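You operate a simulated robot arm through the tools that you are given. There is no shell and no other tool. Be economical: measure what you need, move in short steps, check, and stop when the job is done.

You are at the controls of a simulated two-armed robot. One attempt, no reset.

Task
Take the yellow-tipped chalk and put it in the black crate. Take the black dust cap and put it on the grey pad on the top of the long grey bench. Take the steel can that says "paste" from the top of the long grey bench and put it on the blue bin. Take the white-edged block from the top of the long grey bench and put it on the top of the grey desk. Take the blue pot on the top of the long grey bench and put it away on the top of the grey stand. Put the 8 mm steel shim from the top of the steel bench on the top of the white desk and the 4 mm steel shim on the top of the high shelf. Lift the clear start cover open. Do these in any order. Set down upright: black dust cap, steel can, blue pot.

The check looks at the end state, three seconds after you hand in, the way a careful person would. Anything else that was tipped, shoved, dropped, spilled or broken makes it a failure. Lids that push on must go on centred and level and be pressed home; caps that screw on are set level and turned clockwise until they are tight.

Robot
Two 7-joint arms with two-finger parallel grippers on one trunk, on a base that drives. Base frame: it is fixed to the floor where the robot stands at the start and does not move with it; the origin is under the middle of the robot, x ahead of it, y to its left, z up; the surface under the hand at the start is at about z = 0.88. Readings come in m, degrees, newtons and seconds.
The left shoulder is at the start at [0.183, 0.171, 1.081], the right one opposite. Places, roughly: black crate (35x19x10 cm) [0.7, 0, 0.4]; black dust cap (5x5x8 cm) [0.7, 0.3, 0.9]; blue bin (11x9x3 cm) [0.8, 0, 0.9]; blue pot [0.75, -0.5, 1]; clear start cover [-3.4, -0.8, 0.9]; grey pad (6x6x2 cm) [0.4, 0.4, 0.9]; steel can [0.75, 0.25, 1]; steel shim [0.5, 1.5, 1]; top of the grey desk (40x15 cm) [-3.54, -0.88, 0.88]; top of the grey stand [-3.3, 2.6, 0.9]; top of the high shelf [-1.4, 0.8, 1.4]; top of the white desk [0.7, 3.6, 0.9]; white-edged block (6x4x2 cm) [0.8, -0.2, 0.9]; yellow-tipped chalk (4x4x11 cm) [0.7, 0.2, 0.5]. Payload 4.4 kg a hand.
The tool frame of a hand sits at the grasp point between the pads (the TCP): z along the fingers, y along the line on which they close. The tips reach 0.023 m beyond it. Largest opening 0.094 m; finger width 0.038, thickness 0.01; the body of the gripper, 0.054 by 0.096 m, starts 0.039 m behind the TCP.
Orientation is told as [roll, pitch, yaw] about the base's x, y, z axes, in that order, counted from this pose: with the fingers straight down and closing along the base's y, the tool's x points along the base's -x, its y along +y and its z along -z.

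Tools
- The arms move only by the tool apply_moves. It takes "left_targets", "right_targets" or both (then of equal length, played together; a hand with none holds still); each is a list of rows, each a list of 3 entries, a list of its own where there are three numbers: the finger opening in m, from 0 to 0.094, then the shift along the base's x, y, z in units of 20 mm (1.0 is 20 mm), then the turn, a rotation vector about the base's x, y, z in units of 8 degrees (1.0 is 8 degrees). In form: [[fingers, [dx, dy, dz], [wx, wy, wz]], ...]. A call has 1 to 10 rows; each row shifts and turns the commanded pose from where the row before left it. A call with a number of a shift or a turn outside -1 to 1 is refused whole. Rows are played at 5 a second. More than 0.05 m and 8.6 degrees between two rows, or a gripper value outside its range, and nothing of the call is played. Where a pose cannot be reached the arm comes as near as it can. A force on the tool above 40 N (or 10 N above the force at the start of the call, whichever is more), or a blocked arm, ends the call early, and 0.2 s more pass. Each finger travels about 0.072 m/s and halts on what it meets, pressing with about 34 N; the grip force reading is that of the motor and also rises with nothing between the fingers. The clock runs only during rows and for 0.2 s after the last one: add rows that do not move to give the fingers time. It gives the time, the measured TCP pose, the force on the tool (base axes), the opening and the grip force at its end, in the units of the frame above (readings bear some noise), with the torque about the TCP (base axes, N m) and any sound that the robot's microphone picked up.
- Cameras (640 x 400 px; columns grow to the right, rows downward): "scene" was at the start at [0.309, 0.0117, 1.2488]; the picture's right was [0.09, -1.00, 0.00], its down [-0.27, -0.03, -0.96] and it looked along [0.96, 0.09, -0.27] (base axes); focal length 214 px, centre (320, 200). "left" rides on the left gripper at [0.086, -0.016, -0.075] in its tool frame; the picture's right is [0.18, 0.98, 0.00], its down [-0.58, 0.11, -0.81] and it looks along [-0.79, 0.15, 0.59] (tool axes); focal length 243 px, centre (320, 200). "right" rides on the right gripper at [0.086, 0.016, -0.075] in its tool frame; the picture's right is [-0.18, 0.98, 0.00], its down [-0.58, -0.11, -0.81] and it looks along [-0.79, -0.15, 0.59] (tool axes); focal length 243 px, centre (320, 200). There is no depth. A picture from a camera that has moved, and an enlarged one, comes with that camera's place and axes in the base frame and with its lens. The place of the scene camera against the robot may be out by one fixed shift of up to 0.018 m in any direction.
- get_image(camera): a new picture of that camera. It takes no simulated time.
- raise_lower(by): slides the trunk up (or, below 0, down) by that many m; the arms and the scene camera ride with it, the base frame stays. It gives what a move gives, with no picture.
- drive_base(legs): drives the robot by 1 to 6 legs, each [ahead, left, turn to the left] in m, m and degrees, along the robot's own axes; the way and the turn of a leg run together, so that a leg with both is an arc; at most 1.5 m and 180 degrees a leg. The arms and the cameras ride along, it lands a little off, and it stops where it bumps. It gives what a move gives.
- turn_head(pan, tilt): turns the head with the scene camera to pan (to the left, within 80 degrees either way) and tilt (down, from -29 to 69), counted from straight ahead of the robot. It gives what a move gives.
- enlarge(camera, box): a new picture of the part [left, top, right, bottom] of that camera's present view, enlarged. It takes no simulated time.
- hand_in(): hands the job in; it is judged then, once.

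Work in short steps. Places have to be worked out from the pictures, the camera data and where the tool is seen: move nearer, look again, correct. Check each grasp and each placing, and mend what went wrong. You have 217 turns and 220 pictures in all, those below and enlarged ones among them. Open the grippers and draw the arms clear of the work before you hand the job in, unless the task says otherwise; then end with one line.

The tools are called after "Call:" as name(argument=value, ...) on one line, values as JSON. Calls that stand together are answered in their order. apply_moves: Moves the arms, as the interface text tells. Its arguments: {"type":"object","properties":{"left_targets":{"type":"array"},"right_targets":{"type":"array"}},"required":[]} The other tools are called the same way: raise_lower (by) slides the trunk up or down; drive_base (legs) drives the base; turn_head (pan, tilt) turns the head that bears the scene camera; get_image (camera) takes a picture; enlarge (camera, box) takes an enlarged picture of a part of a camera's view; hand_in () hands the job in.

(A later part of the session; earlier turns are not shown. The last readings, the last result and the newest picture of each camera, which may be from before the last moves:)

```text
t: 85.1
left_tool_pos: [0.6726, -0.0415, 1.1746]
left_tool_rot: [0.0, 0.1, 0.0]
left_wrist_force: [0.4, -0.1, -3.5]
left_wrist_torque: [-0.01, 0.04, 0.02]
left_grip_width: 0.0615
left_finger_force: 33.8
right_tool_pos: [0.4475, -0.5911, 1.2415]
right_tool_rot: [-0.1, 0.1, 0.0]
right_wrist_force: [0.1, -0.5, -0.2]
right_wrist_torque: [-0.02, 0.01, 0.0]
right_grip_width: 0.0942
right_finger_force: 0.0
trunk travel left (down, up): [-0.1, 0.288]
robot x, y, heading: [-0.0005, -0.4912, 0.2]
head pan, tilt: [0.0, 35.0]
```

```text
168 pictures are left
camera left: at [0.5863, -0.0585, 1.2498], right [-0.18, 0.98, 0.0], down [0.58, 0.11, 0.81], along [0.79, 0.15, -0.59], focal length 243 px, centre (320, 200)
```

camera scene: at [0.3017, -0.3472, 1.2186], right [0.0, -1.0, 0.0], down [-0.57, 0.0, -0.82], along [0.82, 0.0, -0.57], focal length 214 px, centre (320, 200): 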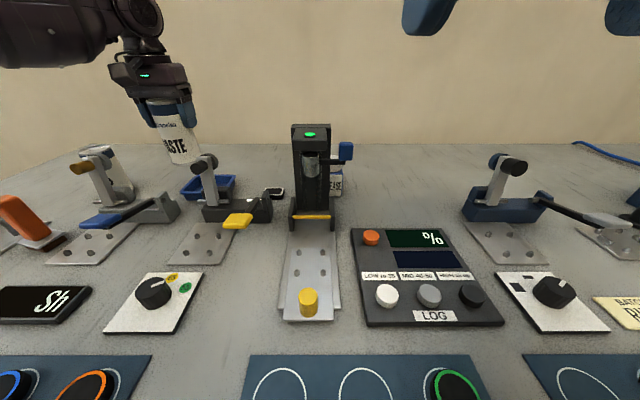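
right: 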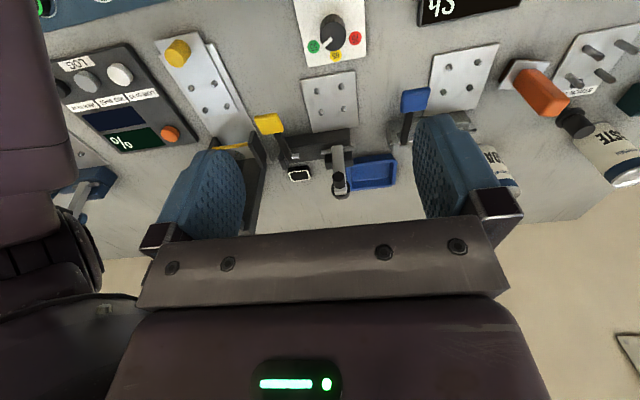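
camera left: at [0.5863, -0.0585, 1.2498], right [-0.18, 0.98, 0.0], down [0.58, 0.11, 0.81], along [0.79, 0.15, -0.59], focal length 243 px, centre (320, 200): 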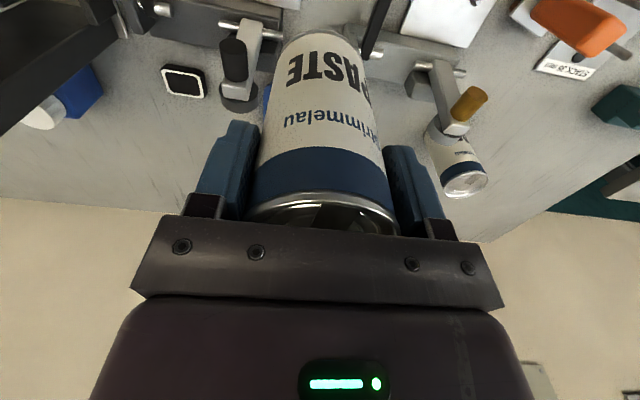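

Now extend forward and down over the bin again.

Call:
apply_moves(left_targets=[[0.0, [0.4, 0, -0.2], [0, 0, 0]], [0.0, [0.8, 0, -0.5], [0, 0, 0]], [0.0, [0.8, 0, -0.5], [0, 0, 0]], [0.0, [0.8, 0, -0.5], [0, 0, 0]], [0.0, [0.8, 0, -0.5], [0, 0, 0]], [0.0, [0.8, 0, -0.5], [0, 0, 0]], [0.0, [0.8, 0, -0.5], [0, 0, 0]], [0.0, [0.8, 0, -0.5], [0, 0, 0]], [0.0, [0.6, 0, -0.3], [0, 0, 0]], [0.0, [0.5, 0, -0.3], [0, 0, 0]]])

Call:
get_image(camera="left")

Call:
get_image(camera="scene")

```text
t: 87.3
left_tool_pos: [0.8105, -0.0361, 1.0927]
left_tool_rot: [0.1, 0.0, -0.3]
left_wrist_force: [0.0, 0.0, -3.3]
left_wrist_torque: [0.01, -0.03, -0.01]
left_grip_width: 0.0614
left_finger_force: 33.6
left hand out of reach, approached as far as the arm can: row 10
right_tool_pos: [0.4469, -0.5903, 1.2408]
right_tool_rot: [0.1, 0.1, 0.0]
right_wrist_force: [0.1, 0.8, 0.6]
right_wrist_torque: [0.0, -0.03, -0.03]
right_grip_width: 0.0942
right_finger_force: 0.1
trunk travel left (down, up): [-0.1, 0.288]
robot x, y, heading: [-0.0023, -0.4919, -0.1]
head pan, tilt: [0.0, 35.0]
```

```text
167 pictures are left
camera left: at [0.7234, -0.0533, 1.1673], right [-0.18, 0.98, 0.0], down [0.58, 0.1, 0.81], along [0.79, 0.15, -0.59], focal length 243 px, centre (320, 200)
```

left: 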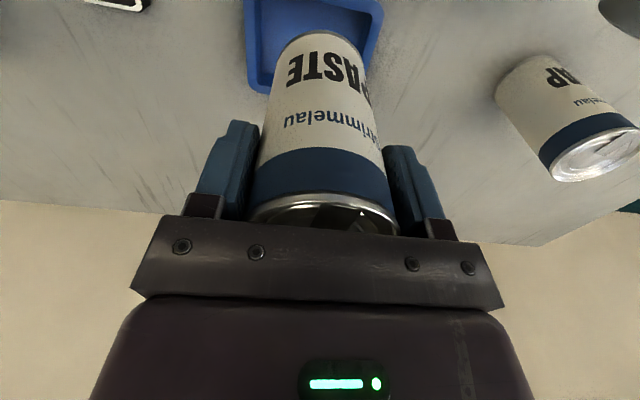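

```text
166 pictures are left
camera scene: at [0.303, -0.4865, 1.2179], right [0.0, -1.0, 0.0], down [-0.57, 0.0, -0.82], along [0.82, 0.0, -0.57], focal length 214 px, centre (320, 200)
```

scene: 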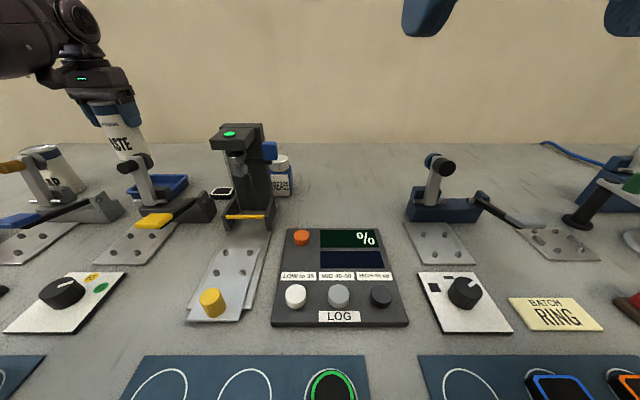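

Over the bin. I descend with a small forward shift.

Call:
apply_moves(left_targets=[[0.0, [0.1, -0.1, -0.5], [0, 0, 0]], [0.0, [0.1, -0.1, -0.7], [0, 0, 0]], [0.0, [0.1, -0.05, -0.7], [0, 0, 0]], [0.0, [0.1, 0, -0.7], [0, 0, 0]], [0.0, [0.1, 0, -0.7], [0, 0, 0]], [0.0, [0.1, 0, -0.7], [0, 0, 0]], [0.0, [0, 0, -0.5], [0, 0, 0]], [0.0, [0, 0, 0], [0, 0, 0]]])

Call:
get_image(camera="left")

Call:
enlarge(camera="scene", box=[60, 80, 260, 220])

```text
t: 89.1
left_tool_pos: [0.8198, -0.0352, 1.0042]
left_tool_rot: [-0.1, 0.0, 0.0]
left_wrist_force: [-0.4, 0.1, -3.8]
left_wrist_torque: [0.01, 0.0, 0.01]
left_grip_width: 0.0614
left_finger_force: 34.1
left hand out of reach, approached as far as the arm can: row 6
right_tool_pos: [0.4465, -0.5914, 1.2412]
right_tool_rot: [0.0, 0.0, 0.0]
right_wrist_force: [0.1, -0.3, 0.8]
right_wrist_torque: [0.0, -0.02, -0.03]
right_grip_width: 0.0941
right_finger_force: 0.0
trunk travel left (down, up): [-0.1, 0.288]
robot x, y, heading: [0.0023, -0.4902, -0.1]
head pan, tilt: [0.0, 35.0]
```

```text
165 pictures are left
camera left: at [0.7322, -0.0533, 1.0798], right [-0.18, 0.98, 0.0], down [0.58, 0.11, 0.81], along [0.79, 0.15, -0.59], focal length 243 px, centre (320, 200)
```

left: 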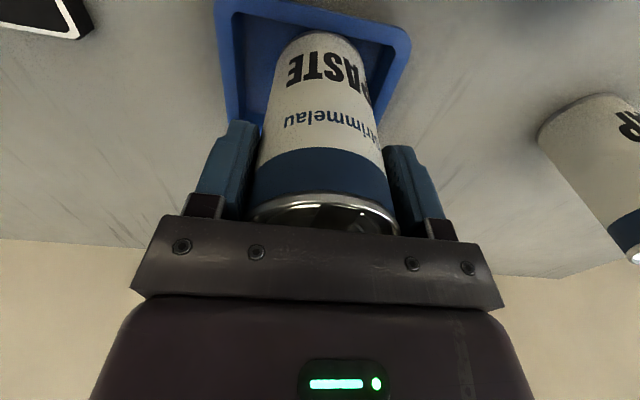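

```text
2.86 times, centred on (160, 150) of scene
camera zoom: at [0.3027, -0.4869, 1.218], right [0.0, -1.0, 0.0], down [-0.57, 0.0, -0.82], along [0.82, 0.0, -0.57], focal length 613 px, centre (777, 343)
```

zoom: 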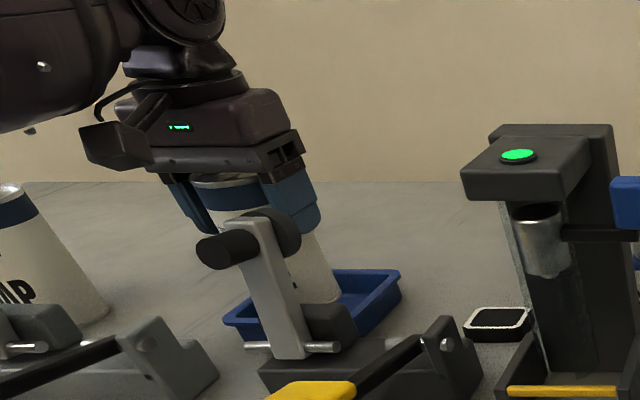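

Bin centre ≈ (0.831, −0.044). I try nudging forward 1 cm and right 0.8 cm before setting down.

Call:
apply_moves(left_targets=[[0.0, [0.2, -0.2, 0], [0, 0, 0]], [0.0, [0.2, -0.2, 0], [0, 0, 0]], [0.0, [0.1, 0, 0], [0, 0, 0]], [0.0, [0, 0, 0], [0, 0, 0]]])

```text
t: 90.1
left_tool_pos: [0.8188, -0.0356, 1.0037]
left_tool_rot: [0.0, 0.0, 0.0]
left_wrist_force: [0.0, -0.2, -3.5]
left_wrist_torque: [0.01, -0.01, -0.01]
left_grip_width: 0.0614
left_finger_force: 33.7
left hand out of reach, approached as far as the arm can: row 1, 2
right_tool_pos: [0.4453, -0.5911, 1.2409]
right_tool_rot: [0.0, 0.1, -0.1]
right_wrist_force: [0.9, 0.4, 0.1]
right_wrist_torque: [-0.03, -0.01, 0.0]
right_grip_width: 0.0939
right_finger_force: 0.0
trunk travel left (down, up): [-0.1, 0.288]
robot x, y, heading: [-0.0029, -0.493, 0.2]
head pan, tilt: [0.0, 35.0]
```

I raise the hand 5 cm and lower the trunk 4 cm, which should bring the shoulders forward.

Call:
apply_moves(left_targets=[[0.0, [0, 0, 0.5], [0, 0, 0]], [0.0, [-0.1, 0, 0.7], [0, 0, 0]], [0.0, [-0.1, 0, 0.7], [0, 0, 0]], [0.0, [-0.1, 0, 0.6], [0, 0, 0]], [0.0, [0, 0, 0], [0, 0, 0]]])

Call:
raise_lower(by=-0.04)

Call:
apply_moves(left_targets=[[0.0, [0.3, -0.2, 0], [0, 0, 0]], [0.0, [0.3, -0.2, 0], [0, 0, 0]], [0.0, [0.2, 0, 0], [0, 0, 0]], [0.0, [0, 0, 0], [0, 0, 0]]])

Call:
get_image(camera="left")

```text
t: 91.3
left_tool_pos: [0.8132, -0.0318, 1.0548]
left_tool_rot: [0.0, 0.0, 0.0]
left_wrist_force: [-0.2, -0.4, -2.8]
left_wrist_torque: [-0.01, 0.02, 0.03]
left_grip_width: 0.0612
left_finger_force: 34.3
left hand out of reach, approached as far as the arm can: row 1
right_tool_pos: [0.4472, -0.5913, 1.2393]
right_tool_rot: [0.0, 0.1, 0.1]
right_wrist_force: [-0.4, -0.5, 0.4]
right_wrist_torque: [0.0, 0.01, 0.02]
right_grip_width: 0.0938
right_finger_force: 0.0
trunk travel left (down, up): [-0.1, 0.288]
robot x, y, heading: [-0.0022, -0.4893, 0.1]
head pan, tilt: [0.0, 35.0]
```

```text
t: 92.1
left_tool_pos: [0.8116, -0.0316, 1.0154]
left_tool_rot: [-0.2, 0.0, 0.1]
left_wrist_force: [0.1, 0.9, -3.6]
left_wrist_torque: [0.0, -0.03, 0.02]
left_grip_width: 0.0611
left_finger_force: 34.4
right_tool_pos: [0.4453, -0.5901, 1.2005]
right_tool_rot: [0.0, 0.0, 0.0]
right_wrist_force: [-0.8, 1.0, 0.2]
right_wrist_torque: [-0.01, -0.03, -0.02]
right_grip_width: 0.094
right_finger_force: 0.0
trunk travel left (down, up): [-0.06, 0.328]
robot x, y, heading: [-0.0029, -0.4902, 0.1]
head pan, tilt: [0.0, 35.0]
```

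```text
t: 93.1
left_tool_pos: [0.8288, -0.0408, 1.0132]
left_tool_rot: [0.0, 0.1, -0.1]
left_wrist_force: [0.4, -0.4, -3.6]
left_wrist_torque: [0.02, 0.02, -0.01]
left_grip_width: 0.0613
left_finger_force: 34.0
right_tool_pos: [0.4479, -0.5914, 1.2002]
right_tool_rot: [0.1, 0.1, 0.0]
right_wrist_force: [-0.5, -0.2, -0.4]
right_wrist_torque: [-0.03, 0.03, 0.0]
right_grip_width: 0.0939
right_finger_force: 0.0
trunk travel left (down, up): [-0.06, 0.328]
robot x, y, heading: [-0.0029, -0.4875, 0.1]
head pan, tilt: [0.0, 35.0]
```

```text
163 pictures are left
camera left: at [0.7414, -0.0572, 1.0899], right [-0.18, 0.98, 0.0], down [0.58, 0.11, 0.81], along [0.79, 0.15, -0.59], focal length 243 px, centre (320, 200)
```

left: 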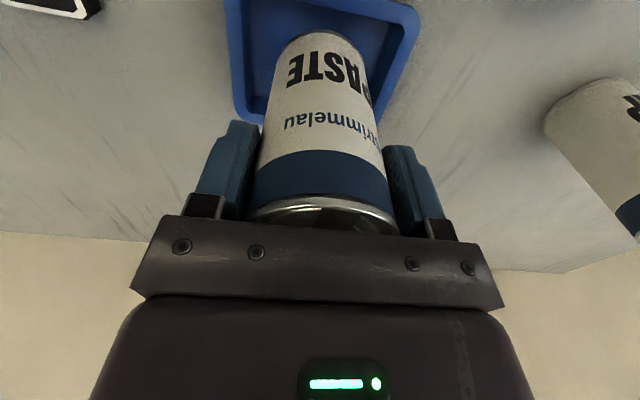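

Lowering the trunk helps: now at (0.829, −0.041). I lower to the bin floor in short steps.

Call:
apply_moves(left_targets=[[0.0, [0.05, -0.1, -0.3], [0, 0, 0]], [0.0, [0, 0, -0.4], [0, 0, 0]], [0.0, [0, 0, -0.3], [0, 0, 0]], [0.0, [0, 0, -0.2], [0, 0, 0]], [0.0, [0, 0, 0], [0, 0, 0]]])

Call:
apply_moves(left_targets=[[0.0, [0, 0, -0.1], [0, 0, 0]], [0.0, [0, 0, -0.1], [0, 0, 0]], [0.0, [0, 0, 0], [0, 0, 0]]])

Call:
get_image(camera="left")

```text
t: 94.3
left_tool_pos: [0.8296, -0.0421, 0.9895]
left_tool_rot: [0.0, 0.1, 0.0]
left_wrist_force: [-0.6, -0.2, -3.4]
left_wrist_torque: [-0.03, 0.01, 0.0]
left_grip_width: 0.0615
left_finger_force: 34.3
right_tool_pos: [0.4468, -0.5908, 1.2007]
right_tool_rot: [0.0, 0.0, 0.1]
right_wrist_force: [-1.1, 0.2, -0.2]
right_wrist_torque: [0.01, 0.07, -0.04]
right_grip_width: 0.094
right_finger_force: 0.1
trunk travel left (down, up): [-0.06, 0.328]
robot x, y, heading: [-0.0012, -0.4902, 0.0]
head pan, tilt: [0.0, 35.0]
```

```text
t: 95.1
left_tool_pos: [0.8286, -0.0408, 0.9868]
left_tool_rot: [0.0, 0.0, -0.1]
left_wrist_force: [-0.1, -0.6, -3.0]
left_wrist_torque: [0.0, 0.0, 0.01]
left_grip_width: 0.0613
left_finger_force: 34.3
right_tool_pos: [0.4454, -0.5917, 1.201]
right_tool_rot: [-0.1, 0.1, 0.0]
right_wrist_force: [-0.6, -0.1, 0.4]
right_wrist_torque: [-0.01, 0.02, 0.01]
right_grip_width: 0.0939
right_finger_force: 0.1
trunk travel left (down, up): [-0.06, 0.328]
robot x, y, heading: [-0.0005, -0.4893, -0.2]
head pan, tilt: [0.0, 35.0]
```

```text
162 pictures are left
camera left: at [0.7427, -0.0595, 1.0619], right [-0.18, 0.98, 0.0], down [0.58, 0.11, 0.81], along [0.79, 0.15, -0.59], focal length 243 px, centre (320, 200)
```

left: 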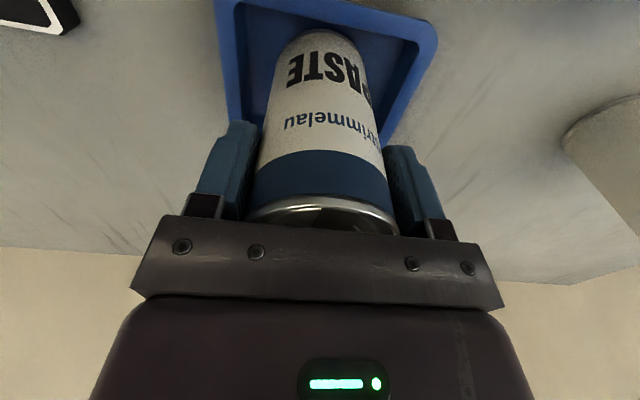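

Inside the bin, not yet touching. Continue down 1.5 mm at a time.

Call:
apply_moves(left_targets=[[0.0, [0, 0, -0.08], [0, 0, 0]], [0.0, [0, 0, -0.08], [0, 0, 0]], [0.0, [0, 0, 0], [0, 0, 0]]])

Call:
apply_moves(left_targets=[[0.0, [0, 0, -0.05], [0, 0, 0]], [0.0, [0, 0, -0.05], [0, 0, 0]], [0.0, [0, 0, 0], [0, 0, 0]]])

```text
t: 95.9
left_tool_pos: [0.8305, -0.0426, 0.9836]
left_tool_rot: [0.0, 0.1, 0.0]
left_wrist_force: [-0.1, -0.2, -3.9]
left_wrist_torque: [0.01, 0.0, 0.0]
left_grip_width: 0.0611
left_finger_force: 34.2
right_tool_pos: [0.4461, -0.5902, 1.2012]
right_tool_rot: [0.0, 0.1, 0.0]
right_wrist_force: [-0.5, 0.7, -0.2]
right_wrist_torque: [-0.03, 0.0, -0.03]
right_grip_width: 0.0937
right_finger_force: 0.0
trunk travel left (down, up): [-0.06, 0.328]
robot x, y, heading: [-0.005, -0.4888, -0.1]
head pan, tilt: [0.0, 35.0]
```

```text
t: 96.7
left_tool_pos: [0.8284, -0.0423, 0.9814]
left_tool_rot: [0.0, 0.2, 0.0]
left_wrist_force: [0.8, 0.6, -3.7]
left_wrist_torque: [-0.01, -0.01, 0.0]
left_grip_width: 0.0615
left_finger_force: 33.9
right_tool_pos: [0.4467, -0.5914, 1.2011]
right_tool_rot: [0.0, 0.1, 0.0]
right_wrist_force: [-0.9, 0.2, -0.2]
right_wrist_torque: [0.03, 0.0, -0.01]
right_grip_width: 0.0937
right_finger_force: 0.0
trunk travel left (down, up): [-0.06, 0.328]
robot x, y, heading: [-0.0016, -0.4884, -0.0]
head pan, tilt: [0.0, 35.0]
```

Call:
apply_moves(left_targets=[[0.0, [0, 0, -0.05], [0, 0, 0]], [0.0, [0, 0, -0.05], [0, 0, 0]], [0.0, [0, 0, 0], [0, 0, 0]]])

Call:
get_image(camera="left")

```text
t: 97.5
left_tool_pos: [0.8293, -0.0423, 0.9804]
left_tool_rot: [0.0, 0.0, 0.0]
left_wrist_force: [1.6, 1.4, 1.0]
left_wrist_torque: [0.11, -0.22, 0.06]
left_grip_width: 0.0618
left_finger_force: 34.1
right_tool_pos: [0.4448, -0.5902, 1.2012]
right_tool_rot: [0.1, 0.1, 0.0]
right_wrist_force: [0.0, 0.2, -0.3]
right_wrist_torque: [0.02, 0.0, -0.02]
right_grip_width: 0.0942
right_finger_force: 0.0
trunk travel left (down, up): [-0.06, 0.328]
robot x, y, heading: [0.0014, -0.4928, -0.3]
head pan, tilt: [0.0, 35.0]
```

```text
161 pictures are left
camera left: at [0.7424, -0.0593, 1.0564], right [-0.18, 0.98, 0.0], down [0.58, 0.11, 0.81], along [0.79, 0.15, -0.59], focal length 243 px, centre (320, 200)
```

left: 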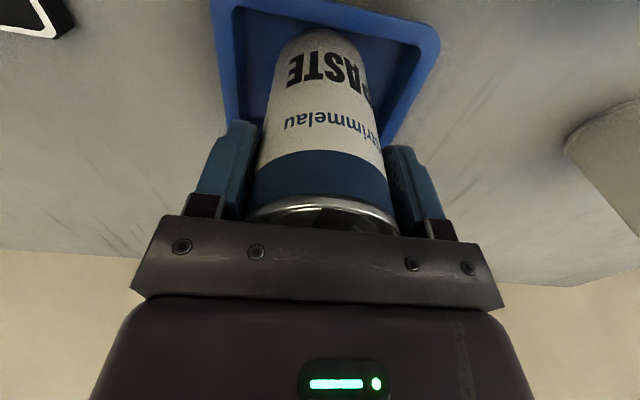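

The can touches the bin floor. I open and rise.

Call:
apply_moves(left_targets=[[0.065, [0, 0, 0], [0, 0, 0]], [0.075, [0, 0, 0], [0, 0, 0]], [0.09, [0, 0, 0], [0, 0, 0]], [0.09, [0, 0, 0], [0, 0, 0]], [0.09, [0, 0, 0.5], [0, 0, 0]], [0.09, [0, 0, 0.8], [0, 0, 0]], [0.09, [-0.2, 0, 1], [0, 0, 0]], [0.09, [-0.4, 0, 1], [0, 0, 0]], [0.09, [-0.6, 0, 1], [0, 0, 0]], [0.09, [-0.8, 0, 1], [0, 0, 0]]])

Call:
get_image(camera="left")

Call:
get_image(camera="scene")

```text
t: 99.7
left_tool_pos: [0.7877, -0.0413, 1.0877]
left_tool_rot: [0.0, -0.2, 0.0]
left_wrist_force: [-0.9, -0.6, -1.1]
left_wrist_torque: [-0.01, 0.02, 0.02]
left_grip_width: 0.09
left_finger_force: 0.0
right_tool_pos: [0.4454, -0.5916, 1.201]
right_tool_rot: [0.0, 0.1, 0.0]
right_wrist_force: [-0.7, 0.4, 0.7]
right_wrist_torque: [0.0, -0.01, -0.02]
right_grip_width: 0.0941
right_finger_force: 0.0
trunk travel left (down, up): [-0.06, 0.328]
robot x, y, heading: [-0.0002, -0.4888, -0.2]
head pan, tilt: [0.0, 35.0]
```

```text
160 pictures are left
camera left: at [0.7009, -0.0595, 1.1634], right [-0.18, 0.98, 0.0], down [0.58, 0.11, 0.81], along [0.79, 0.15, -0.59], focal length 243 px, centre (320, 200)
```

left: 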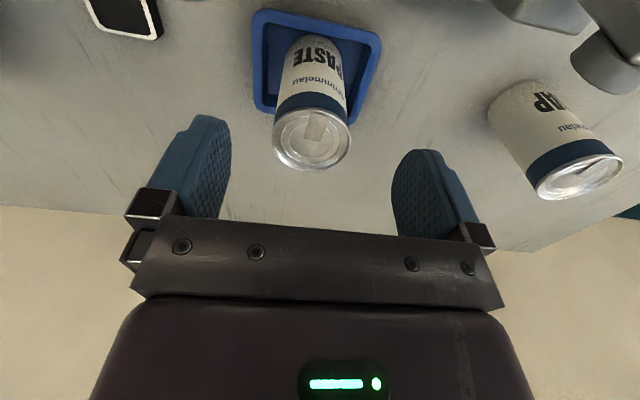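

```text
159 pictures are left
camera scene: at [0.3386, -0.487, 1.1678], right [0.0, -1.0, 0.0], down [-0.57, 0.0, -0.82], along [0.82, 0.0, -0.57], focal length 214 px, centre (320, 200)
```

scene: 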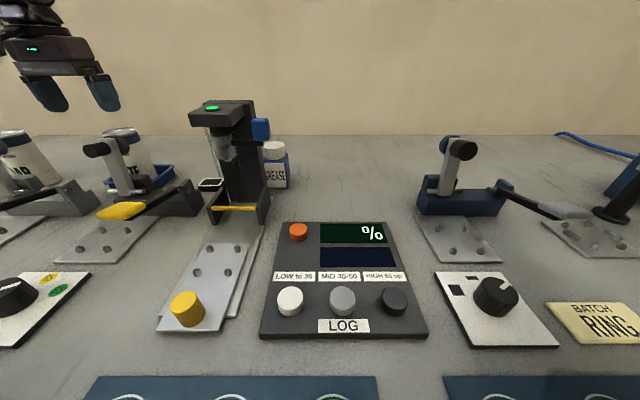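

Can stands in the bin. Next the white-edged block (left hand); the pot labelled GREASE (blue, white lid) sits behind the press. I raise and move left hand to look down at the block.

Call:
apply_moves(left_targets=[[0.094, [-0.5, 0, 1], [0, 0, 0]], [0.094, [-1, 0, 1], [0, 0, 0]], [0.094, [-1, -0.6, 0.3], [0, 0, 0]], [0.094, [-0.8, -1, 0], [0, 0, 0]], [0.094, [-0.5, -1, 0], [0, 0, 0]], [0.094, [0, -1, 0], [0, 0, 0]], [0.094, [0, -1, 0], [0, 0, 0]], [0.094, [0, -1, 0], [0, 0, 0]], [0.094, [0, -1, 0], [0, 0, 0]], [0.094, [0, -1, 0], [0, 0, 0]]])

Call:
get_image(camera="left")

Call:
enlarge(camera="scene", box=[90, 90, 310, 230])

```text
t: 101.9
left_tool_pos: [0.7133, -0.1957, 1.1314]
left_tool_rot: [0.0, 0.0, 0.0]
left_wrist_force: [-0.1, -0.6, -0.1]
left_wrist_torque: [0.02, 0.01, 0.02]
left_grip_width: 0.0939
left_finger_force: 0.2
right_tool_pos: [0.4466, -0.5918, 1.2005]
right_tool_rot: [0.0, 0.0, -0.1]
right_wrist_force: [0.0, 0.3, 0.4]
right_wrist_torque: [0.0, 0.03, 0.01]
right_grip_width: 0.0939
right_finger_force: 0.1
trunk travel left (down, up): [-0.06, 0.328]
robot x, y, heading: [0.0003, -0.4943, -0.1]
head pan, tilt: [0.0, 35.0]
```

```text
158 pictures are left
camera left: at [0.6263, -0.2128, 1.2077], right [-0.18, 0.98, 0.0], down [0.58, 0.11, 0.81], along [0.79, 0.15, -0.59], focal length 243 px, centre (320, 200)
```

left: 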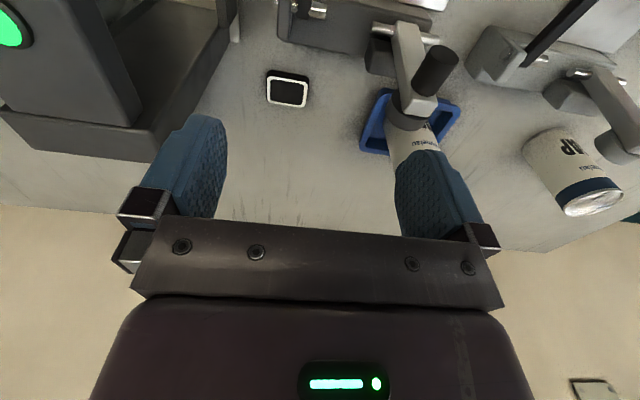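

```text
2.86 times, centred on (200, 160) of scene
camera zoom: at [0.3396, -0.4875, 1.1673], right [0.0, -1.0, 0.0], down [-0.57, 0.0, -0.82], along [0.82, 0.0, -0.57], focal length 613 px, centre (663, 314)
```

zoom: 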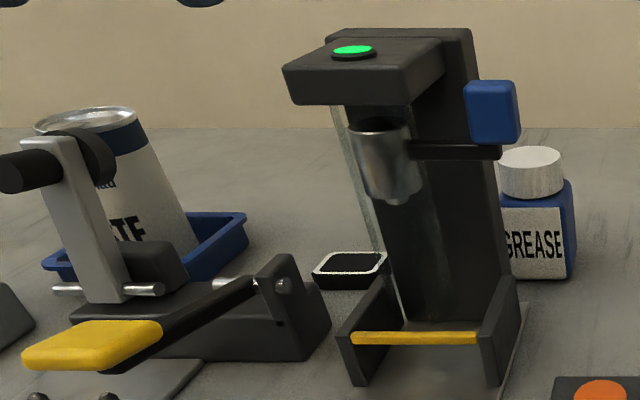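

Block centre ≈ (0.806, −0.223), long side along y; the tall press stands just right of it. The right hand from further left is safer for it, so I retract the left hand and drive left.

Call:
apply_moves(left_targets=[[0.094, [-1, 0, 0.5], [0, 0, 0]], [0.094, [-1, 0, 0.5], [0, 0, 0]], [0.094, [-1, 0, 0.5], [0, 0, 0]], [0.094, [-1, 0, 0.5], [0, 0, 0]], [0.094, [-1, 0, 0.5], [0, 0, 0]], [0.094, [-1, 0, 0.5], [0, 0, 0]], [0.094, [-1, 0, 0.5], [0, 0, 0]], [0.094, [-1, 0, 0.5], [0, 0, 0]], [0.094, [-1, 0, 0], [0, 0, 0]], [0.094, [-1, 0, 0], [0, 0, 0]]])

Call:
drive_base(legs=[[0, 0.69, 0]])

Call:
apply_moves(right_targets=[[0.094, [1, -0.5, 0], [0, 0, 0]], [0.094, [1, -0.5, 0], [0, 0, 0]], [0.094, [1, -0.5, 0], [0, 0, 0]], [0.094, [1, -0.5, 0], [0, 0, 0]], [0.094, [1, -0.5, 0], [0, 0, 0]], [0.094, [1, -0.5, 0], [0, 0, 0]], [0.094, [1, -0.5, -0.5], [0, 0, 0]], [0.094, [1, -0.5, -0.5], [0, 0, 0]], [0.094, [1, -0.5, -0.5], [0, 0, 0]], [0.094, [1, -0.5, -0.5], [0, 0, 0]]])

Call:
get_image(camera="right")

Call:
get_image(camera="scene")

```text
t: 104.1
left_tool_pos: [0.5122, -0.1943, 1.2125]
left_tool_rot: [0.0, 0.0, 0.0]
left_wrist_force: [-0.5, 0.4, 0.3]
left_wrist_torque: [0.05, -0.01, 0.02]
left_grip_width: 0.0938
left_finger_force: 0.0
right_tool_pos: [0.4466, -0.5909, 1.2013]
right_tool_rot: [0.0, -0.1, 0.1]
right_wrist_force: [0.1, 0.0, -0.9]
right_wrist_torque: [0.0, 0.01, -0.04]
right_grip_width: 0.0941
right_finger_force: 0.0
trunk travel left (down, up): [-0.06, 0.328]
robot x, y, heading: [-0.0015, -0.4883, 0.1]
head pan, tilt: [0.0, 35.0]
```

```text
t: 110.5
left_tool_pos: [0.5115, 0.4858, 1.2116]
left_tool_rot: [0.0, 0.1, 0.1]
left_wrist_force: [0.0, -0.2, -0.5]
left_wrist_torque: [0.02, 0.0, -0.01]
left_grip_width: 0.0938
left_finger_force: 0.1
right_tool_pos: [0.4457, 0.0897, 1.2006]
right_tool_rot: [0.0, 0.1, 0.1]
right_wrist_force: [-0.4, -0.5, -0.3]
right_wrist_torque: [0.01, 0.0, -0.01]
right_grip_width: 0.0938
right_finger_force: 0.1
trunk travel left (down, up): [-0.06, 0.328]
robot x, y, heading: [-0.0042, 0.1889, 0.2]
head pan, tilt: [0.0, 35.0]
```

```text
t: 112.7
left_tool_pos: [0.5124, 0.4867, 1.2107]
left_tool_rot: [0.0, 0.0, 0.0]
left_wrist_force: [0.4, 0.0, -0.8]
left_wrist_torque: [-0.02, -0.02, -0.03]
left_grip_width: 0.0941
left_finger_force: 0.1
right_tool_pos: [0.6456, -0.0114, 1.1608]
right_tool_rot: [-0.1, 0.1, 0.1]
right_wrist_force: [0.1, -0.1, 0.0]
right_wrist_torque: [0.03, 0.0, -0.01]
right_grip_width: 0.094
right_finger_force: 0.0
trunk travel left (down, up): [-0.06, 0.328]
robot x, y, heading: [-0.0003, 0.1924, 0.0]
head pan, tilt: [0.0, 35.0]
```

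```text
156 pictures are left
camera right: at [0.5601, 0.0033, 1.2346], right [0.18, 0.98, 0.0], down [0.58, -0.11, 0.81], along [0.79, -0.15, -0.59], focal length 243 px, centre (320, 200)
```

right: 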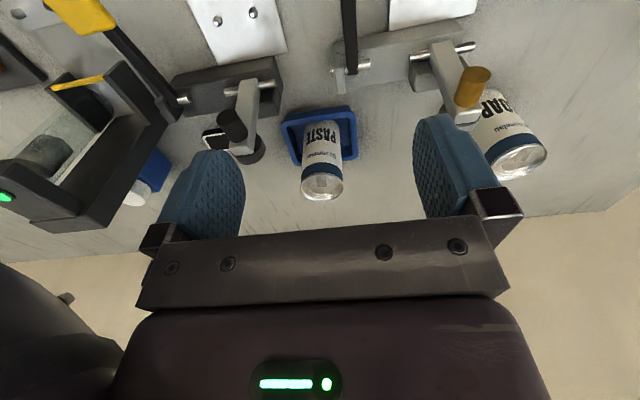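

```text
155 pictures are left
camera scene: at [0.3397, 0.1932, 1.167], right [0.0, -1.0, 0.0], down [-0.57, 0.0, -0.82], along [0.82, 0.0, -0.57], focal length 214 px, centre (320, 200)
```

scene: 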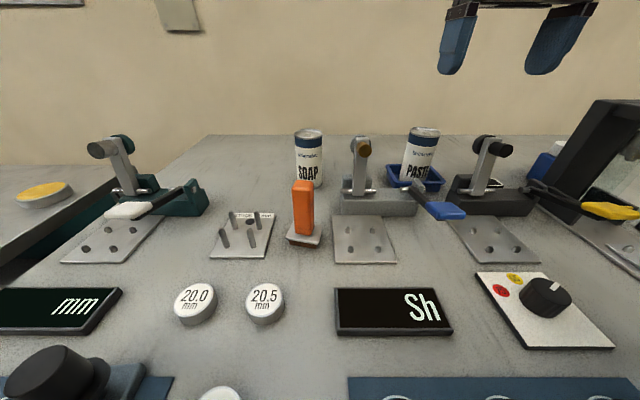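

I move the right hand over the block at z≈1.13.

Call:
apply_moves(right_targets=[[0.094, [0.6, -1, 0], [0, 0, 0]], [0.094, [0.6, -1, 0], [0, 0, 0]], [0.094, [0.6, -1, 0], [0, 0, 0]], [0.094, [0.6, -1, 0], [0, 0, 0]], [0.094, [0.6, -1, -0.3], [0, 0, 0]], [0.094, [0.6, -1, -0.3], [0, 0, 0]], [0.094, [0.6, -1, -0.3], [0, 0, 0]], [0.094, [0.6, -1, -0.3], [0, 0, 0]], [0.094, [0.6, -1, -0.3], [0, 0, 0]], [0.094, [0.5, -1, -0.3], [0, 0, 0]]])

Call:
get_image(camera="right")

Call:
get_image(camera="scene")

```text
t: 114.9
left_tool_pos: [0.5117, 0.4868, 1.2124]
left_tool_rot: [0.0, 0.1, 0.0]
left_wrist_force: [0.7, -0.2, -0.3]
left_wrist_torque: [0.03, 0.0, 0.02]
left_grip_width: 0.0941
left_finger_force: 0.1
right_tool_pos: [0.7641, -0.2107, 1.1246]
right_tool_rot: [-0.1, 0.0, 0.1]
right_wrist_force: [-0.4, 0.0, -0.4]
right_wrist_torque: [-0.01, 0.02, 0.01]
right_grip_width: 0.0941
right_finger_force: 0.0
trunk travel left (down, up): [-0.06, 0.328]
robot x, y, heading: [0.0011, 0.1892, 0.1]
head pan, tilt: [0.0, 35.0]
```

```text
154 pictures are left
camera right: at [0.6782, -0.1963, 1.1988], right [0.18, 0.98, 0.0], down [0.58, -0.11, 0.81], along [0.79, -0.15, -0.59], focal length 243 px, centre (320, 200)
```

right: 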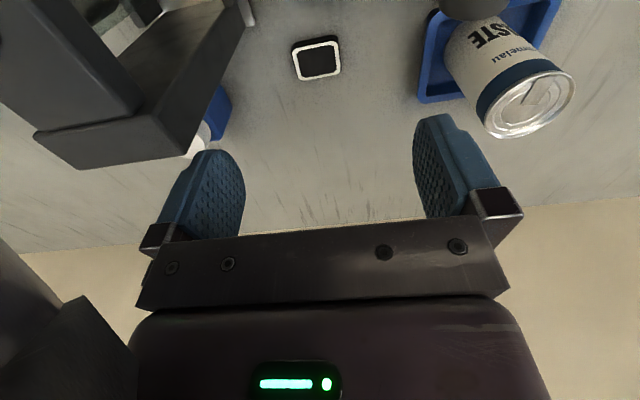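

```text
153 pictures are left
camera scene: at [0.3394, 0.1931, 1.1672], right [0.0, -1.0, 0.0], down [-0.57, 0.0, -0.82], along [0.82, 0.0, -0.57], focal length 214 px, centre (320, 200)
```

scene: 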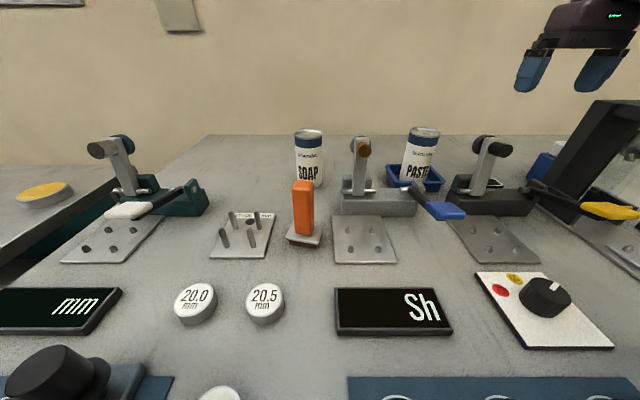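

Block refined to (0.808, −0.224). I align above it, descend to z≈1.0 and check.

Call:
apply_moves(right_targets=[[0.094, [0.75, -0.25, 0], [0, 0, 0]], [0.094, [0.75, -0.25, -0.3], [0, 0, 0]], [0.094, [0.7, -0.2, -0.6], [0, 0, 0]], [0.094, [0, 0, -1], [0, 0, 0]], [0.094, [0, 0, -1], [0, 0, 0]], [0.094, [0, 0, -1], [0, 0, 0]], [0.094, [0, 0, -1], [0, 0, 0]], [0.094, [0, 0, -1], [0, 0, 0]], [0.094, [0, 0, 0], [0, 0, 0]]])

Call:
get_image(camera="right")

Call:
enlarge(camera="scene", box=[420, 60, 640, 220])

```text
t: 117.1
left_tool_pos: [0.5043, 0.4963, 1.2135]
left_tool_rot: [-0.5, -0.3, 0.3]
left_wrist_force: [0.2, 0.7, 0.5]
left_wrist_torque: [-0.03, -0.01, 0.0]
left_grip_width: 0.0941
left_finger_force: 0.0
right_tool_pos: [0.806, -0.2122, 1.0332]
right_tool_rot: [0.1, -2.6, 0.5]
right_wrist_force: [0.2, 0.3, -0.5]
right_wrist_torque: [0.01, 0.0, -0.01]
right_grip_width: 0.094
right_finger_force: 0.2
trunk travel left (down, up): [-0.06, 0.328]
robot x, y, heading: [-0.0044, 0.1893, 0.2]
head pan, tilt: [0.0, 35.0]
stopped in row 9 (right hand): the arm was blocked; the commanded pose is now the measured one
```

```text
152 pictures are left
camera right: at [0.7172, -0.1986, 1.1045], right [0.17, 0.98, 0.01], down [0.55, -0.11, 0.83], along [0.82, -0.14, -0.56], focal length 243 px, centre (320, 200)
```

right: 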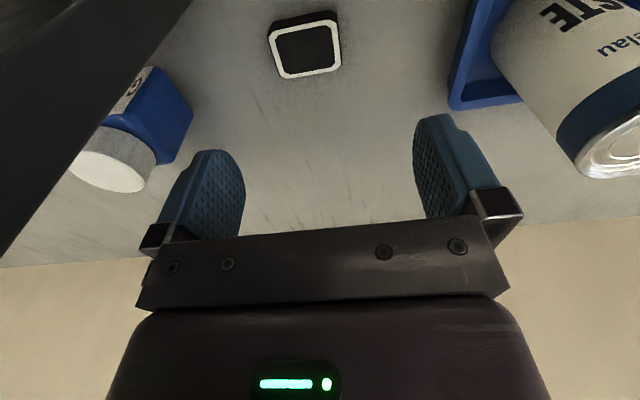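

```text
2.50 times, centred on (530, 140) of scene
camera zoom: at [0.3331, 0.2016, 1.1694], right [0.01, -1.0, 0.01], down [-0.57, -0.01, -0.82], along [0.82, 0.0, -0.57], focal length 536 px, centre (-205, 350)
```

zoom: 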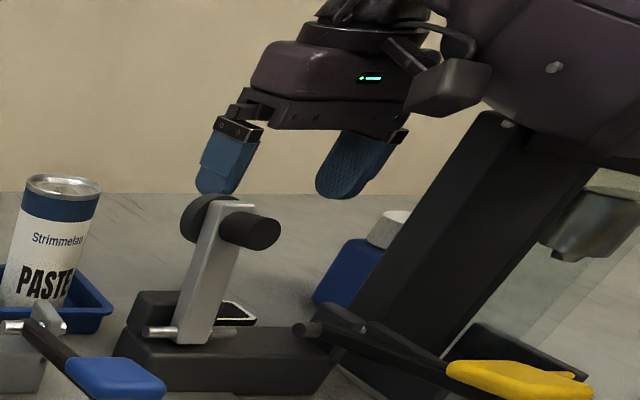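

The right forearm (elbow out to the right) leaned on the press top. I lift straight up at once.

Call:
apply_moves(right_targets=[[0.094, [0, 0, 0.5], [0, 0, 0]], [0.094, [0, 0, 1], [0, 0, 0]], [0.094, [0, 0, 1], [0, 0, 0]], [0.094, [0, 0, 1], [0, 0, 0]], [0.094, [-0.2, 0, 1], [0, 0.3, 0]], [0.094, [-0.5, 0.3, 1], [0, 0, 0]], [0.094, [-1, 1, 0.5], [0, 0, 0]], [0.094, [-1, 1, 0], [0, 0, 0]], [0.094, [-1, 1, 0], [0, 0, 0]], [0.094, [-1, 1, 0], [0, 0, 0]]])

Call:
turn_head(pan=-30, tilt=30)

Call:
get_image(camera="scene")

```text
t: 119.3
left_tool_pos: [0.5117, 0.4874, 1.2121]
left_tool_rot: [0.0, -0.1, 0.3]
left_wrist_force: [0.7, -0.2, -0.3]
left_wrist_torque: [0.0, 0.01, 0.0]
left_grip_width: 0.094
left_finger_force: 0.1
right_tool_pos: [0.7184, -0.131, 1.139]
right_tool_rot: [0.2, 1.0, 0.2]
right_wrist_force: [-0.3, 0.5, 0.5]
right_wrist_torque: [0.01, -0.04, 0.01]
right_grip_width: 0.0938
right_finger_force: 0.1
trunk travel left (down, up): [-0.06, 0.328]
robot x, y, heading: [0.0006, 0.1899, 0.1]
head pan, tilt: [0.0, 35.0]
```

```text
t: 120.3
left_tool_pos: [0.511, 0.487, 1.2128]
left_tool_rot: [0.0, 0.0, 0.3]
left_wrist_force: [0.5, -0.5, -0.8]
left_wrist_torque: [-0.02, 0.01, 0.02]
left_grip_width: 0.0937
left_finger_force: 0.0
right_tool_pos: [0.7183, -0.1319, 1.1395]
right_tool_rot: [0.3, 1.1, 0.4]
right_wrist_force: [0.6, -0.7, 0.3]
right_wrist_torque: [0.04, 0.0, -0.01]
right_grip_width: 0.0939
right_finger_force: 0.1
trunk travel left (down, up): [-0.06, 0.328]
robot x, y, heading: [0.0009, 0.1919, 0.1]
head pan, tilt: [-30.0, 30.0]
```

```text
150 pictures are left
camera scene: at [0.3301, 0.149, 1.1751], right [-0.5, -0.87, 0.0], down [-0.43, 0.25, -0.87], along [0.75, -0.43, -0.5], focal length 214 px, centre (320, 200)
```

scene: 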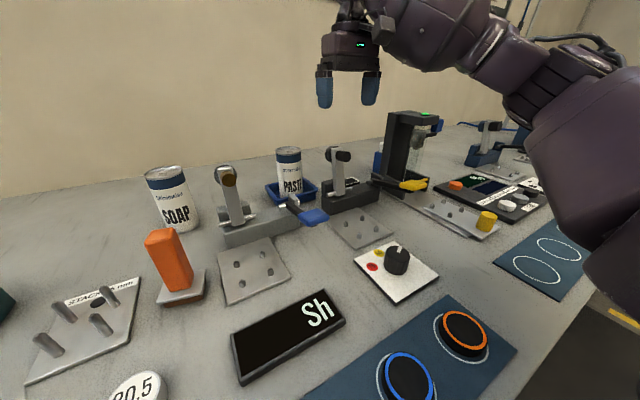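

The press is unharmed (it stands as before). From further right the left forearm should run straight back through the gap between clamp and press, so I tuck the right hand and drive right.

Call:
apply_moves(right_targets=[[0.094, [-1, 1, 0.5], [0, -0.13, 0]], [0.094, [-1, 1, 0.5], [0, 0, 0]], [0.094, [-1, 1, 0.5], [0, 0, 0]], [0.094, [-1, 1, 0.5], [0, 0, 0]], [0.094, [-1, 1, 0.5], [0, 0, 0]], [0.094, [-1, 1, 0.5], [0, 0, 0]], [0.094, [-1, 1, 0], [0, 0, 0]], [0.094, [-1, 1, 0], [0, 0, 0]], [0.094, [-1, 1, 0], [0, 0, 0]], [0.094, [-1, 0.5, 0], [0, 0, 0]]])

Call:
drive_base(legs=[[0, -0.8, 0]])

Call:
raise_lower(by=0.04)

Call:
turn_head(pan=20, tilt=30)

Call:
get_image(camera="scene")

```text
t: 122.5
left_tool_pos: [0.5126, 0.4875, 1.2129]
left_tool_rot: [0.0, 0.0, 0.3]
left_wrist_force: [-0.5, -0.5, 0.1]
left_wrist_torque: [0.01, 0.02, 0.0]
left_grip_width: 0.0941
left_finger_force: 0.1
right_tool_pos: [0.5178, 0.0565, 1.2]
right_tool_rot: [0.3, 0.1, 0.4]
right_wrist_force: [0.5, -0.3, 0.5]
right_wrist_torque: [-0.01, 0.0, 0.0]
right_grip_width: 0.0941
right_finger_force: 0.1
trunk travel left (down, up): [-0.06, 0.328]
robot x, y, heading: [-0.0028, 0.1878, 0.3]
head pan, tilt: [-30.0, 30.0]
```

```text
t: 129.9
left_tool_pos: [0.5154, -0.3091, 1.2115]
left_tool_rot: [0.0, 0.0, 0.5]
left_wrist_force: [-0.2, -0.4, 0.0]
left_wrist_torque: [0.01, 0.01, 0.05]
left_grip_width: 0.0941
left_finger_force: 0.1
right_tool_pos: [0.5228, -0.7406, 1.1982]
right_tool_rot: [0.3, 0.1, 0.8]
right_wrist_force: [-0.2, -0.5, -0.3]
right_wrist_torque: [-0.01, 0.0, -0.01]
right_grip_width: 0.0942
right_finger_force: 0.0
trunk travel left (down, up): [-0.06, 0.328]
robot x, y, heading: [0.0064, -0.6085, 0.5]
head pan, tilt: [-30.0, 30.0]
```

```text
t: 130.7
left_tool_pos: [0.5197, -0.3082, 1.249]
left_tool_rot: [0.0, 0.5, 0.5]
left_wrist_force: [0.5, -1.1, -1.2]
left_wrist_torque: [0.0, 0.06, 0.01]
left_grip_width: 0.0944
left_finger_force: 0.1
right_tool_pos: [0.5256, -0.74, 1.2361]
right_tool_rot: [0.3, 0.5, 0.7]
right_wrist_force: [0.2, 0.3, -0.3]
right_wrist_torque: [-0.02, 0.03, 0.04]
right_grip_width: 0.0942
right_finger_force: 0.1
trunk travel left (down, up): [-0.1, 0.288]
robot x, y, heading: [0.0034, -0.6086, 0.4]
head pan, tilt: [-30.0, 30.0]
```

```text
t: 131.9
left_tool_pos: [0.5144, -0.3087, 1.2519]
left_tool_rot: [-0.1, 0.1, 0.4]
left_wrist_force: [0.5, 0.3, 0.6]
left_wrist_torque: [-0.01, 0.0, -0.03]
left_grip_width: 0.0943
left_finger_force: 0.0
right_tool_pos: [0.5229, -0.7398, 1.2386]
right_tool_rot: [0.4, 0.1, 0.7]
right_wrist_force: [-1.1, -0.2, 0.1]
right_wrist_torque: [-0.01, -0.03, -0.03]
right_grip_width: 0.0939
right_finger_force: 0.0
trunk travel left (down, up): [-0.1, 0.288]
robot x, y, heading: [0.0034, -0.6087, 0.5]
head pan, tilt: [20.0, 30.0]
```

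```text
149 pictures are left
camera scene: at [0.3041, -0.5722, 1.2258], right [0.35, -0.94, 0.0], down [-0.47, -0.17, -0.87], along [0.81, 0.3, -0.5], focal length 214 px, centre (320, 200)
```

scene: 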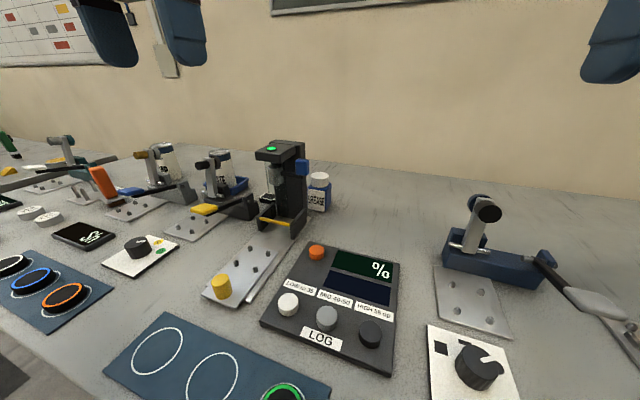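

I bring the left hand in over the gap beside the press, staying high.

Call:
apply_moves(left_targets=[[0.094, [0.6, 0.5, -0.1], [0, 0, -0.06]], [0.094, [0.9, 0.5, -0.2], [0, 0, 0]], [0.094, [1, 0.5, -0.3], [0, 0, 0]], [0.094, [1, 0.5, -0.4], [0, 0, 0]], [0.094, [1, 0.5, -0.5], [0, 0, 0]], [0.094, [1, 0.5, -0.5], [0, 0, 0]], [0.094, [1, 0.5, -0.5], [0, 0, 0]], [0.094, [1, 0.5, -0.5], [0, 0, 0]], [0.094, [1, 0.3, -0.5], [0, 0, 0]], [0.094, [1, 0, -0.5], [0, 0, 0]]])

Call:
get_image(camera="left")

Call:
get_image(camera="scene")

```text
t: 134.1
left_tool_pos: [0.7051, -0.2227, 1.1702]
left_tool_rot: [-0.1, 0.0, -0.1]
left_wrist_force: [0.1, 0.3, 0.9]
left_wrist_torque: [-0.01, 0.03, 0.01]
left_grip_width: 0.0941
left_finger_force: 0.0
right_tool_pos: [0.5241, -0.7401, 1.2381]
right_tool_rot: [0.3, 0.1, 0.6]
right_wrist_force: [0.4, -0.3, -0.7]
right_wrist_torque: [0.0, 0.01, -0.02]
right_grip_width: 0.0939
right_finger_force: 0.1
trunk travel left (down, up): [-0.1, 0.288]
robot x, y, heading: [0.0065, -0.6076, 0.4]
head pan, tilt: [20.0, 30.0]
```

```text
148 pictures are left
camera left: at [0.6191, -0.2396, 1.2467], right [-0.18, 0.98, 0.0], down [0.58, 0.11, 0.81], along [0.79, 0.15, -0.59], focal length 243 px, centre (320, 200)
```

left: 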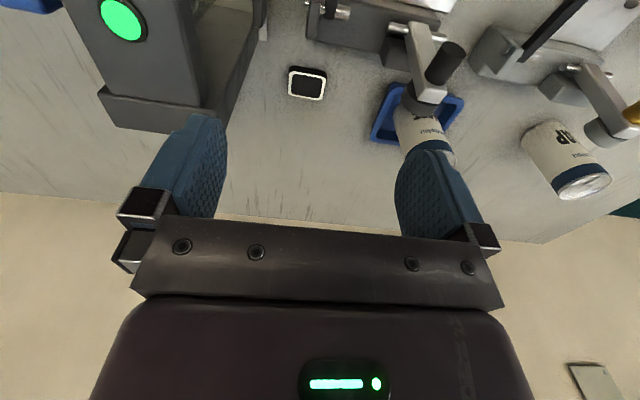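

```text
147 pictures are left
camera scene: at [0.3049, -0.5722, 1.2255], right [0.35, -0.94, 0.0], down [-0.47, -0.17, -0.87], along [0.81, 0.3, -0.5], focal length 214 px, centre (320, 200)
```

scene: 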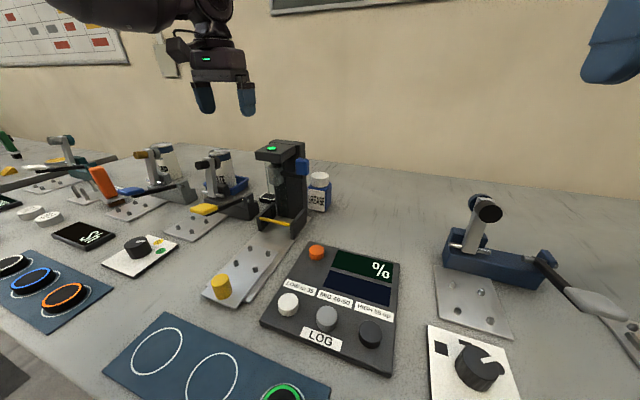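

The left forearm sits about 0.17 m above the TCP, which clears the clamp. I advance and descend.

Call:
apply_moves(left_targets=[[0.094, [0.8, 0, -0.6], [0, 0, 0]], [0.094, [0.8, 0, -0.6], [0, 0, 0]], [0.094, [0.8, 0, -0.6], [0, 0, 0]], [0.094, [0.8, 0, -0.6], [0, 0, 0]], [0.094, [0.8, 0, -0.6], [0, 0, 0]], [0.094, [0.6, 0, -0.6], [0, 0, 0]], [0.094, [0.4, 0, -0.8], [0, 0, 0]], [0.094, [0, 0, -0.8], [0, 0, 0]], [0.094, [0, 0, 0], [0, 0, 0]]])

Call:
get_image(camera="left")

Call:
enlarge(camera="scene", box=[80, 20, 360, 220])

```text
t: 136.1
left_tool_pos: [0.8051, -0.2213, 1.0681]
left_tool_rot: [0.0, 0.0, 0.1]
left_wrist_force: [1.2, -1.2, 0.2]
left_wrist_torque: [-0.03, 0.01, 0.0]
left_grip_width: 0.0942
left_finger_force: 0.1
right_tool_pos: [0.5228, -0.7409, 1.2384]
right_tool_rot: [0.3, -0.1, 0.7]
right_wrist_force: [0.3, -1.4, 0.7]
right_wrist_torque: [0.0, 0.02, -0.01]
right_grip_width: 0.0939
right_finger_force: 0.0
trunk travel left (down, up): [-0.1, 0.288]
robot x, y, heading: [0.0003, -0.6086, 0.6]
head pan, tilt: [20.0, 30.0]
```

```text
146 pictures are left
camera left: at [0.7185, -0.2393, 1.1442], right [-0.19, 0.98, 0.0], down [0.58, 0.11, 0.81], along [0.79, 0.15, -0.59], focal length 243 px, centre (320, 200)
```

left: 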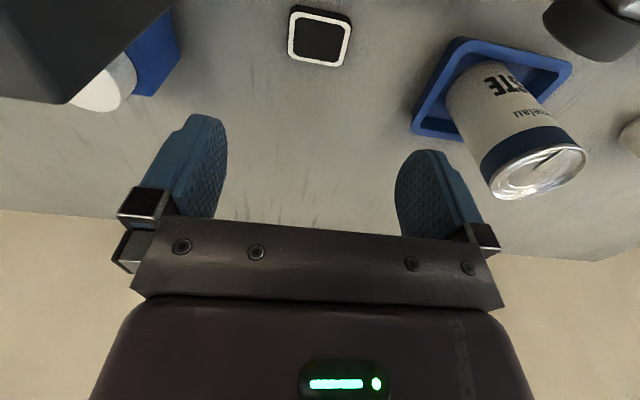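

```text
2.00 times, centred on (220, 120) of scene
camera zoom: at [0.304, -0.5721, 1.2259], right [0.35, -0.94, 0.0], down [-0.47, -0.17, -0.87], along [0.81, 0.3, -0.5], focal length 429 px, centre (520, 360)
```

zoom: 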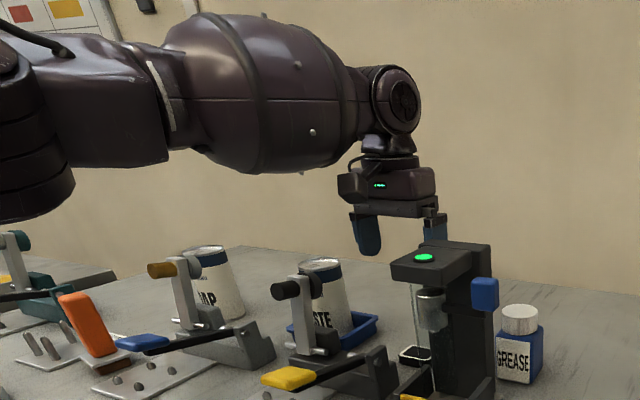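

Forearm passes over the clamps, so I descend in stages and watch the clearance.

Call:
apply_moves(left_targets=[[0.094, [0.1, -0.1, -0.8], [0, 0, 0]], [0.094, [0, 0, -0.8], [0, 0, 0]], [0.094, [0, 0, -0.8], [0, 0, 0]], [0.094, [0, 0, -0.8], [0, 0, 0]], [0.094, [0, 0, 0], [0, 0, 0]]])

Call:
enlarge(camera="scene", box=[80, 20, 360, 220])

Call:
get_image(camera="left")

```text
t: 137.3
left_tool_pos: [0.8056, -0.2234, 1.0047]
left_tool_rot: [0.0, 0.0, 0.2]
left_wrist_force: [0.1, 0.4, 0.0]
left_wrist_torque: [0.04, -0.02, -0.03]
left_grip_width: 0.0942
left_finger_force: 0.0
right_tool_pos: [0.5224, -0.7393, 1.2392]
right_tool_rot: [0.3, 0.0, 0.7]
right_wrist_force: [-0.2, 0.2, 0.7]
right_wrist_torque: [-0.05, -0.01, 0.01]
right_grip_width: 0.094
right_finger_force: 0.1
trunk travel left (down, up): [-0.1, 0.288]
robot x, y, heading: [0.0044, -0.6113, 0.8]
head pan, tilt: [20.0, 30.0]
```

```text
2.00 times, centred on (220, 120) of scene
camera zoom: at [0.3037, -0.5722, 1.226], right [0.35, -0.94, 0.0], down [-0.47, -0.17, -0.87], along [0.81, 0.3, -0.5], focal length 429 px, centre (520, 360)
```

zoom: 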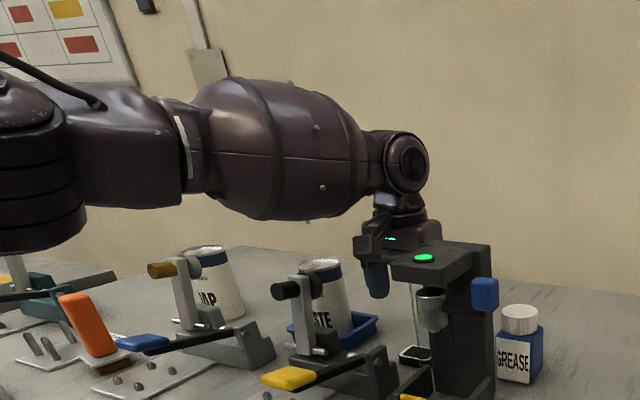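

```text
143 pictures are left
camera left: at [0.7201, -0.2418, 1.0802], right [-0.18, 0.98, 0.0], down [0.58, 0.11, 0.81], along [0.79, 0.15, -0.59], focal length 243 px, centre (320, 200)
```

left: 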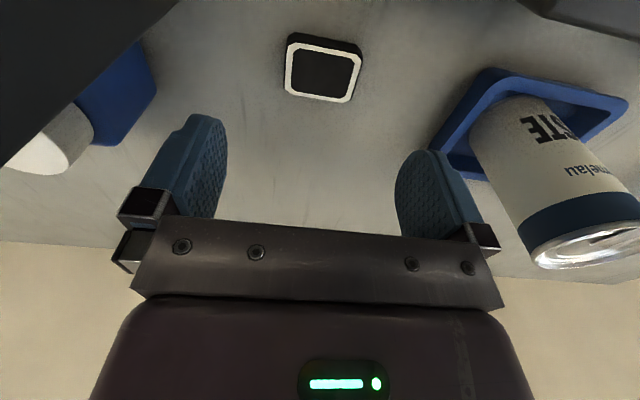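

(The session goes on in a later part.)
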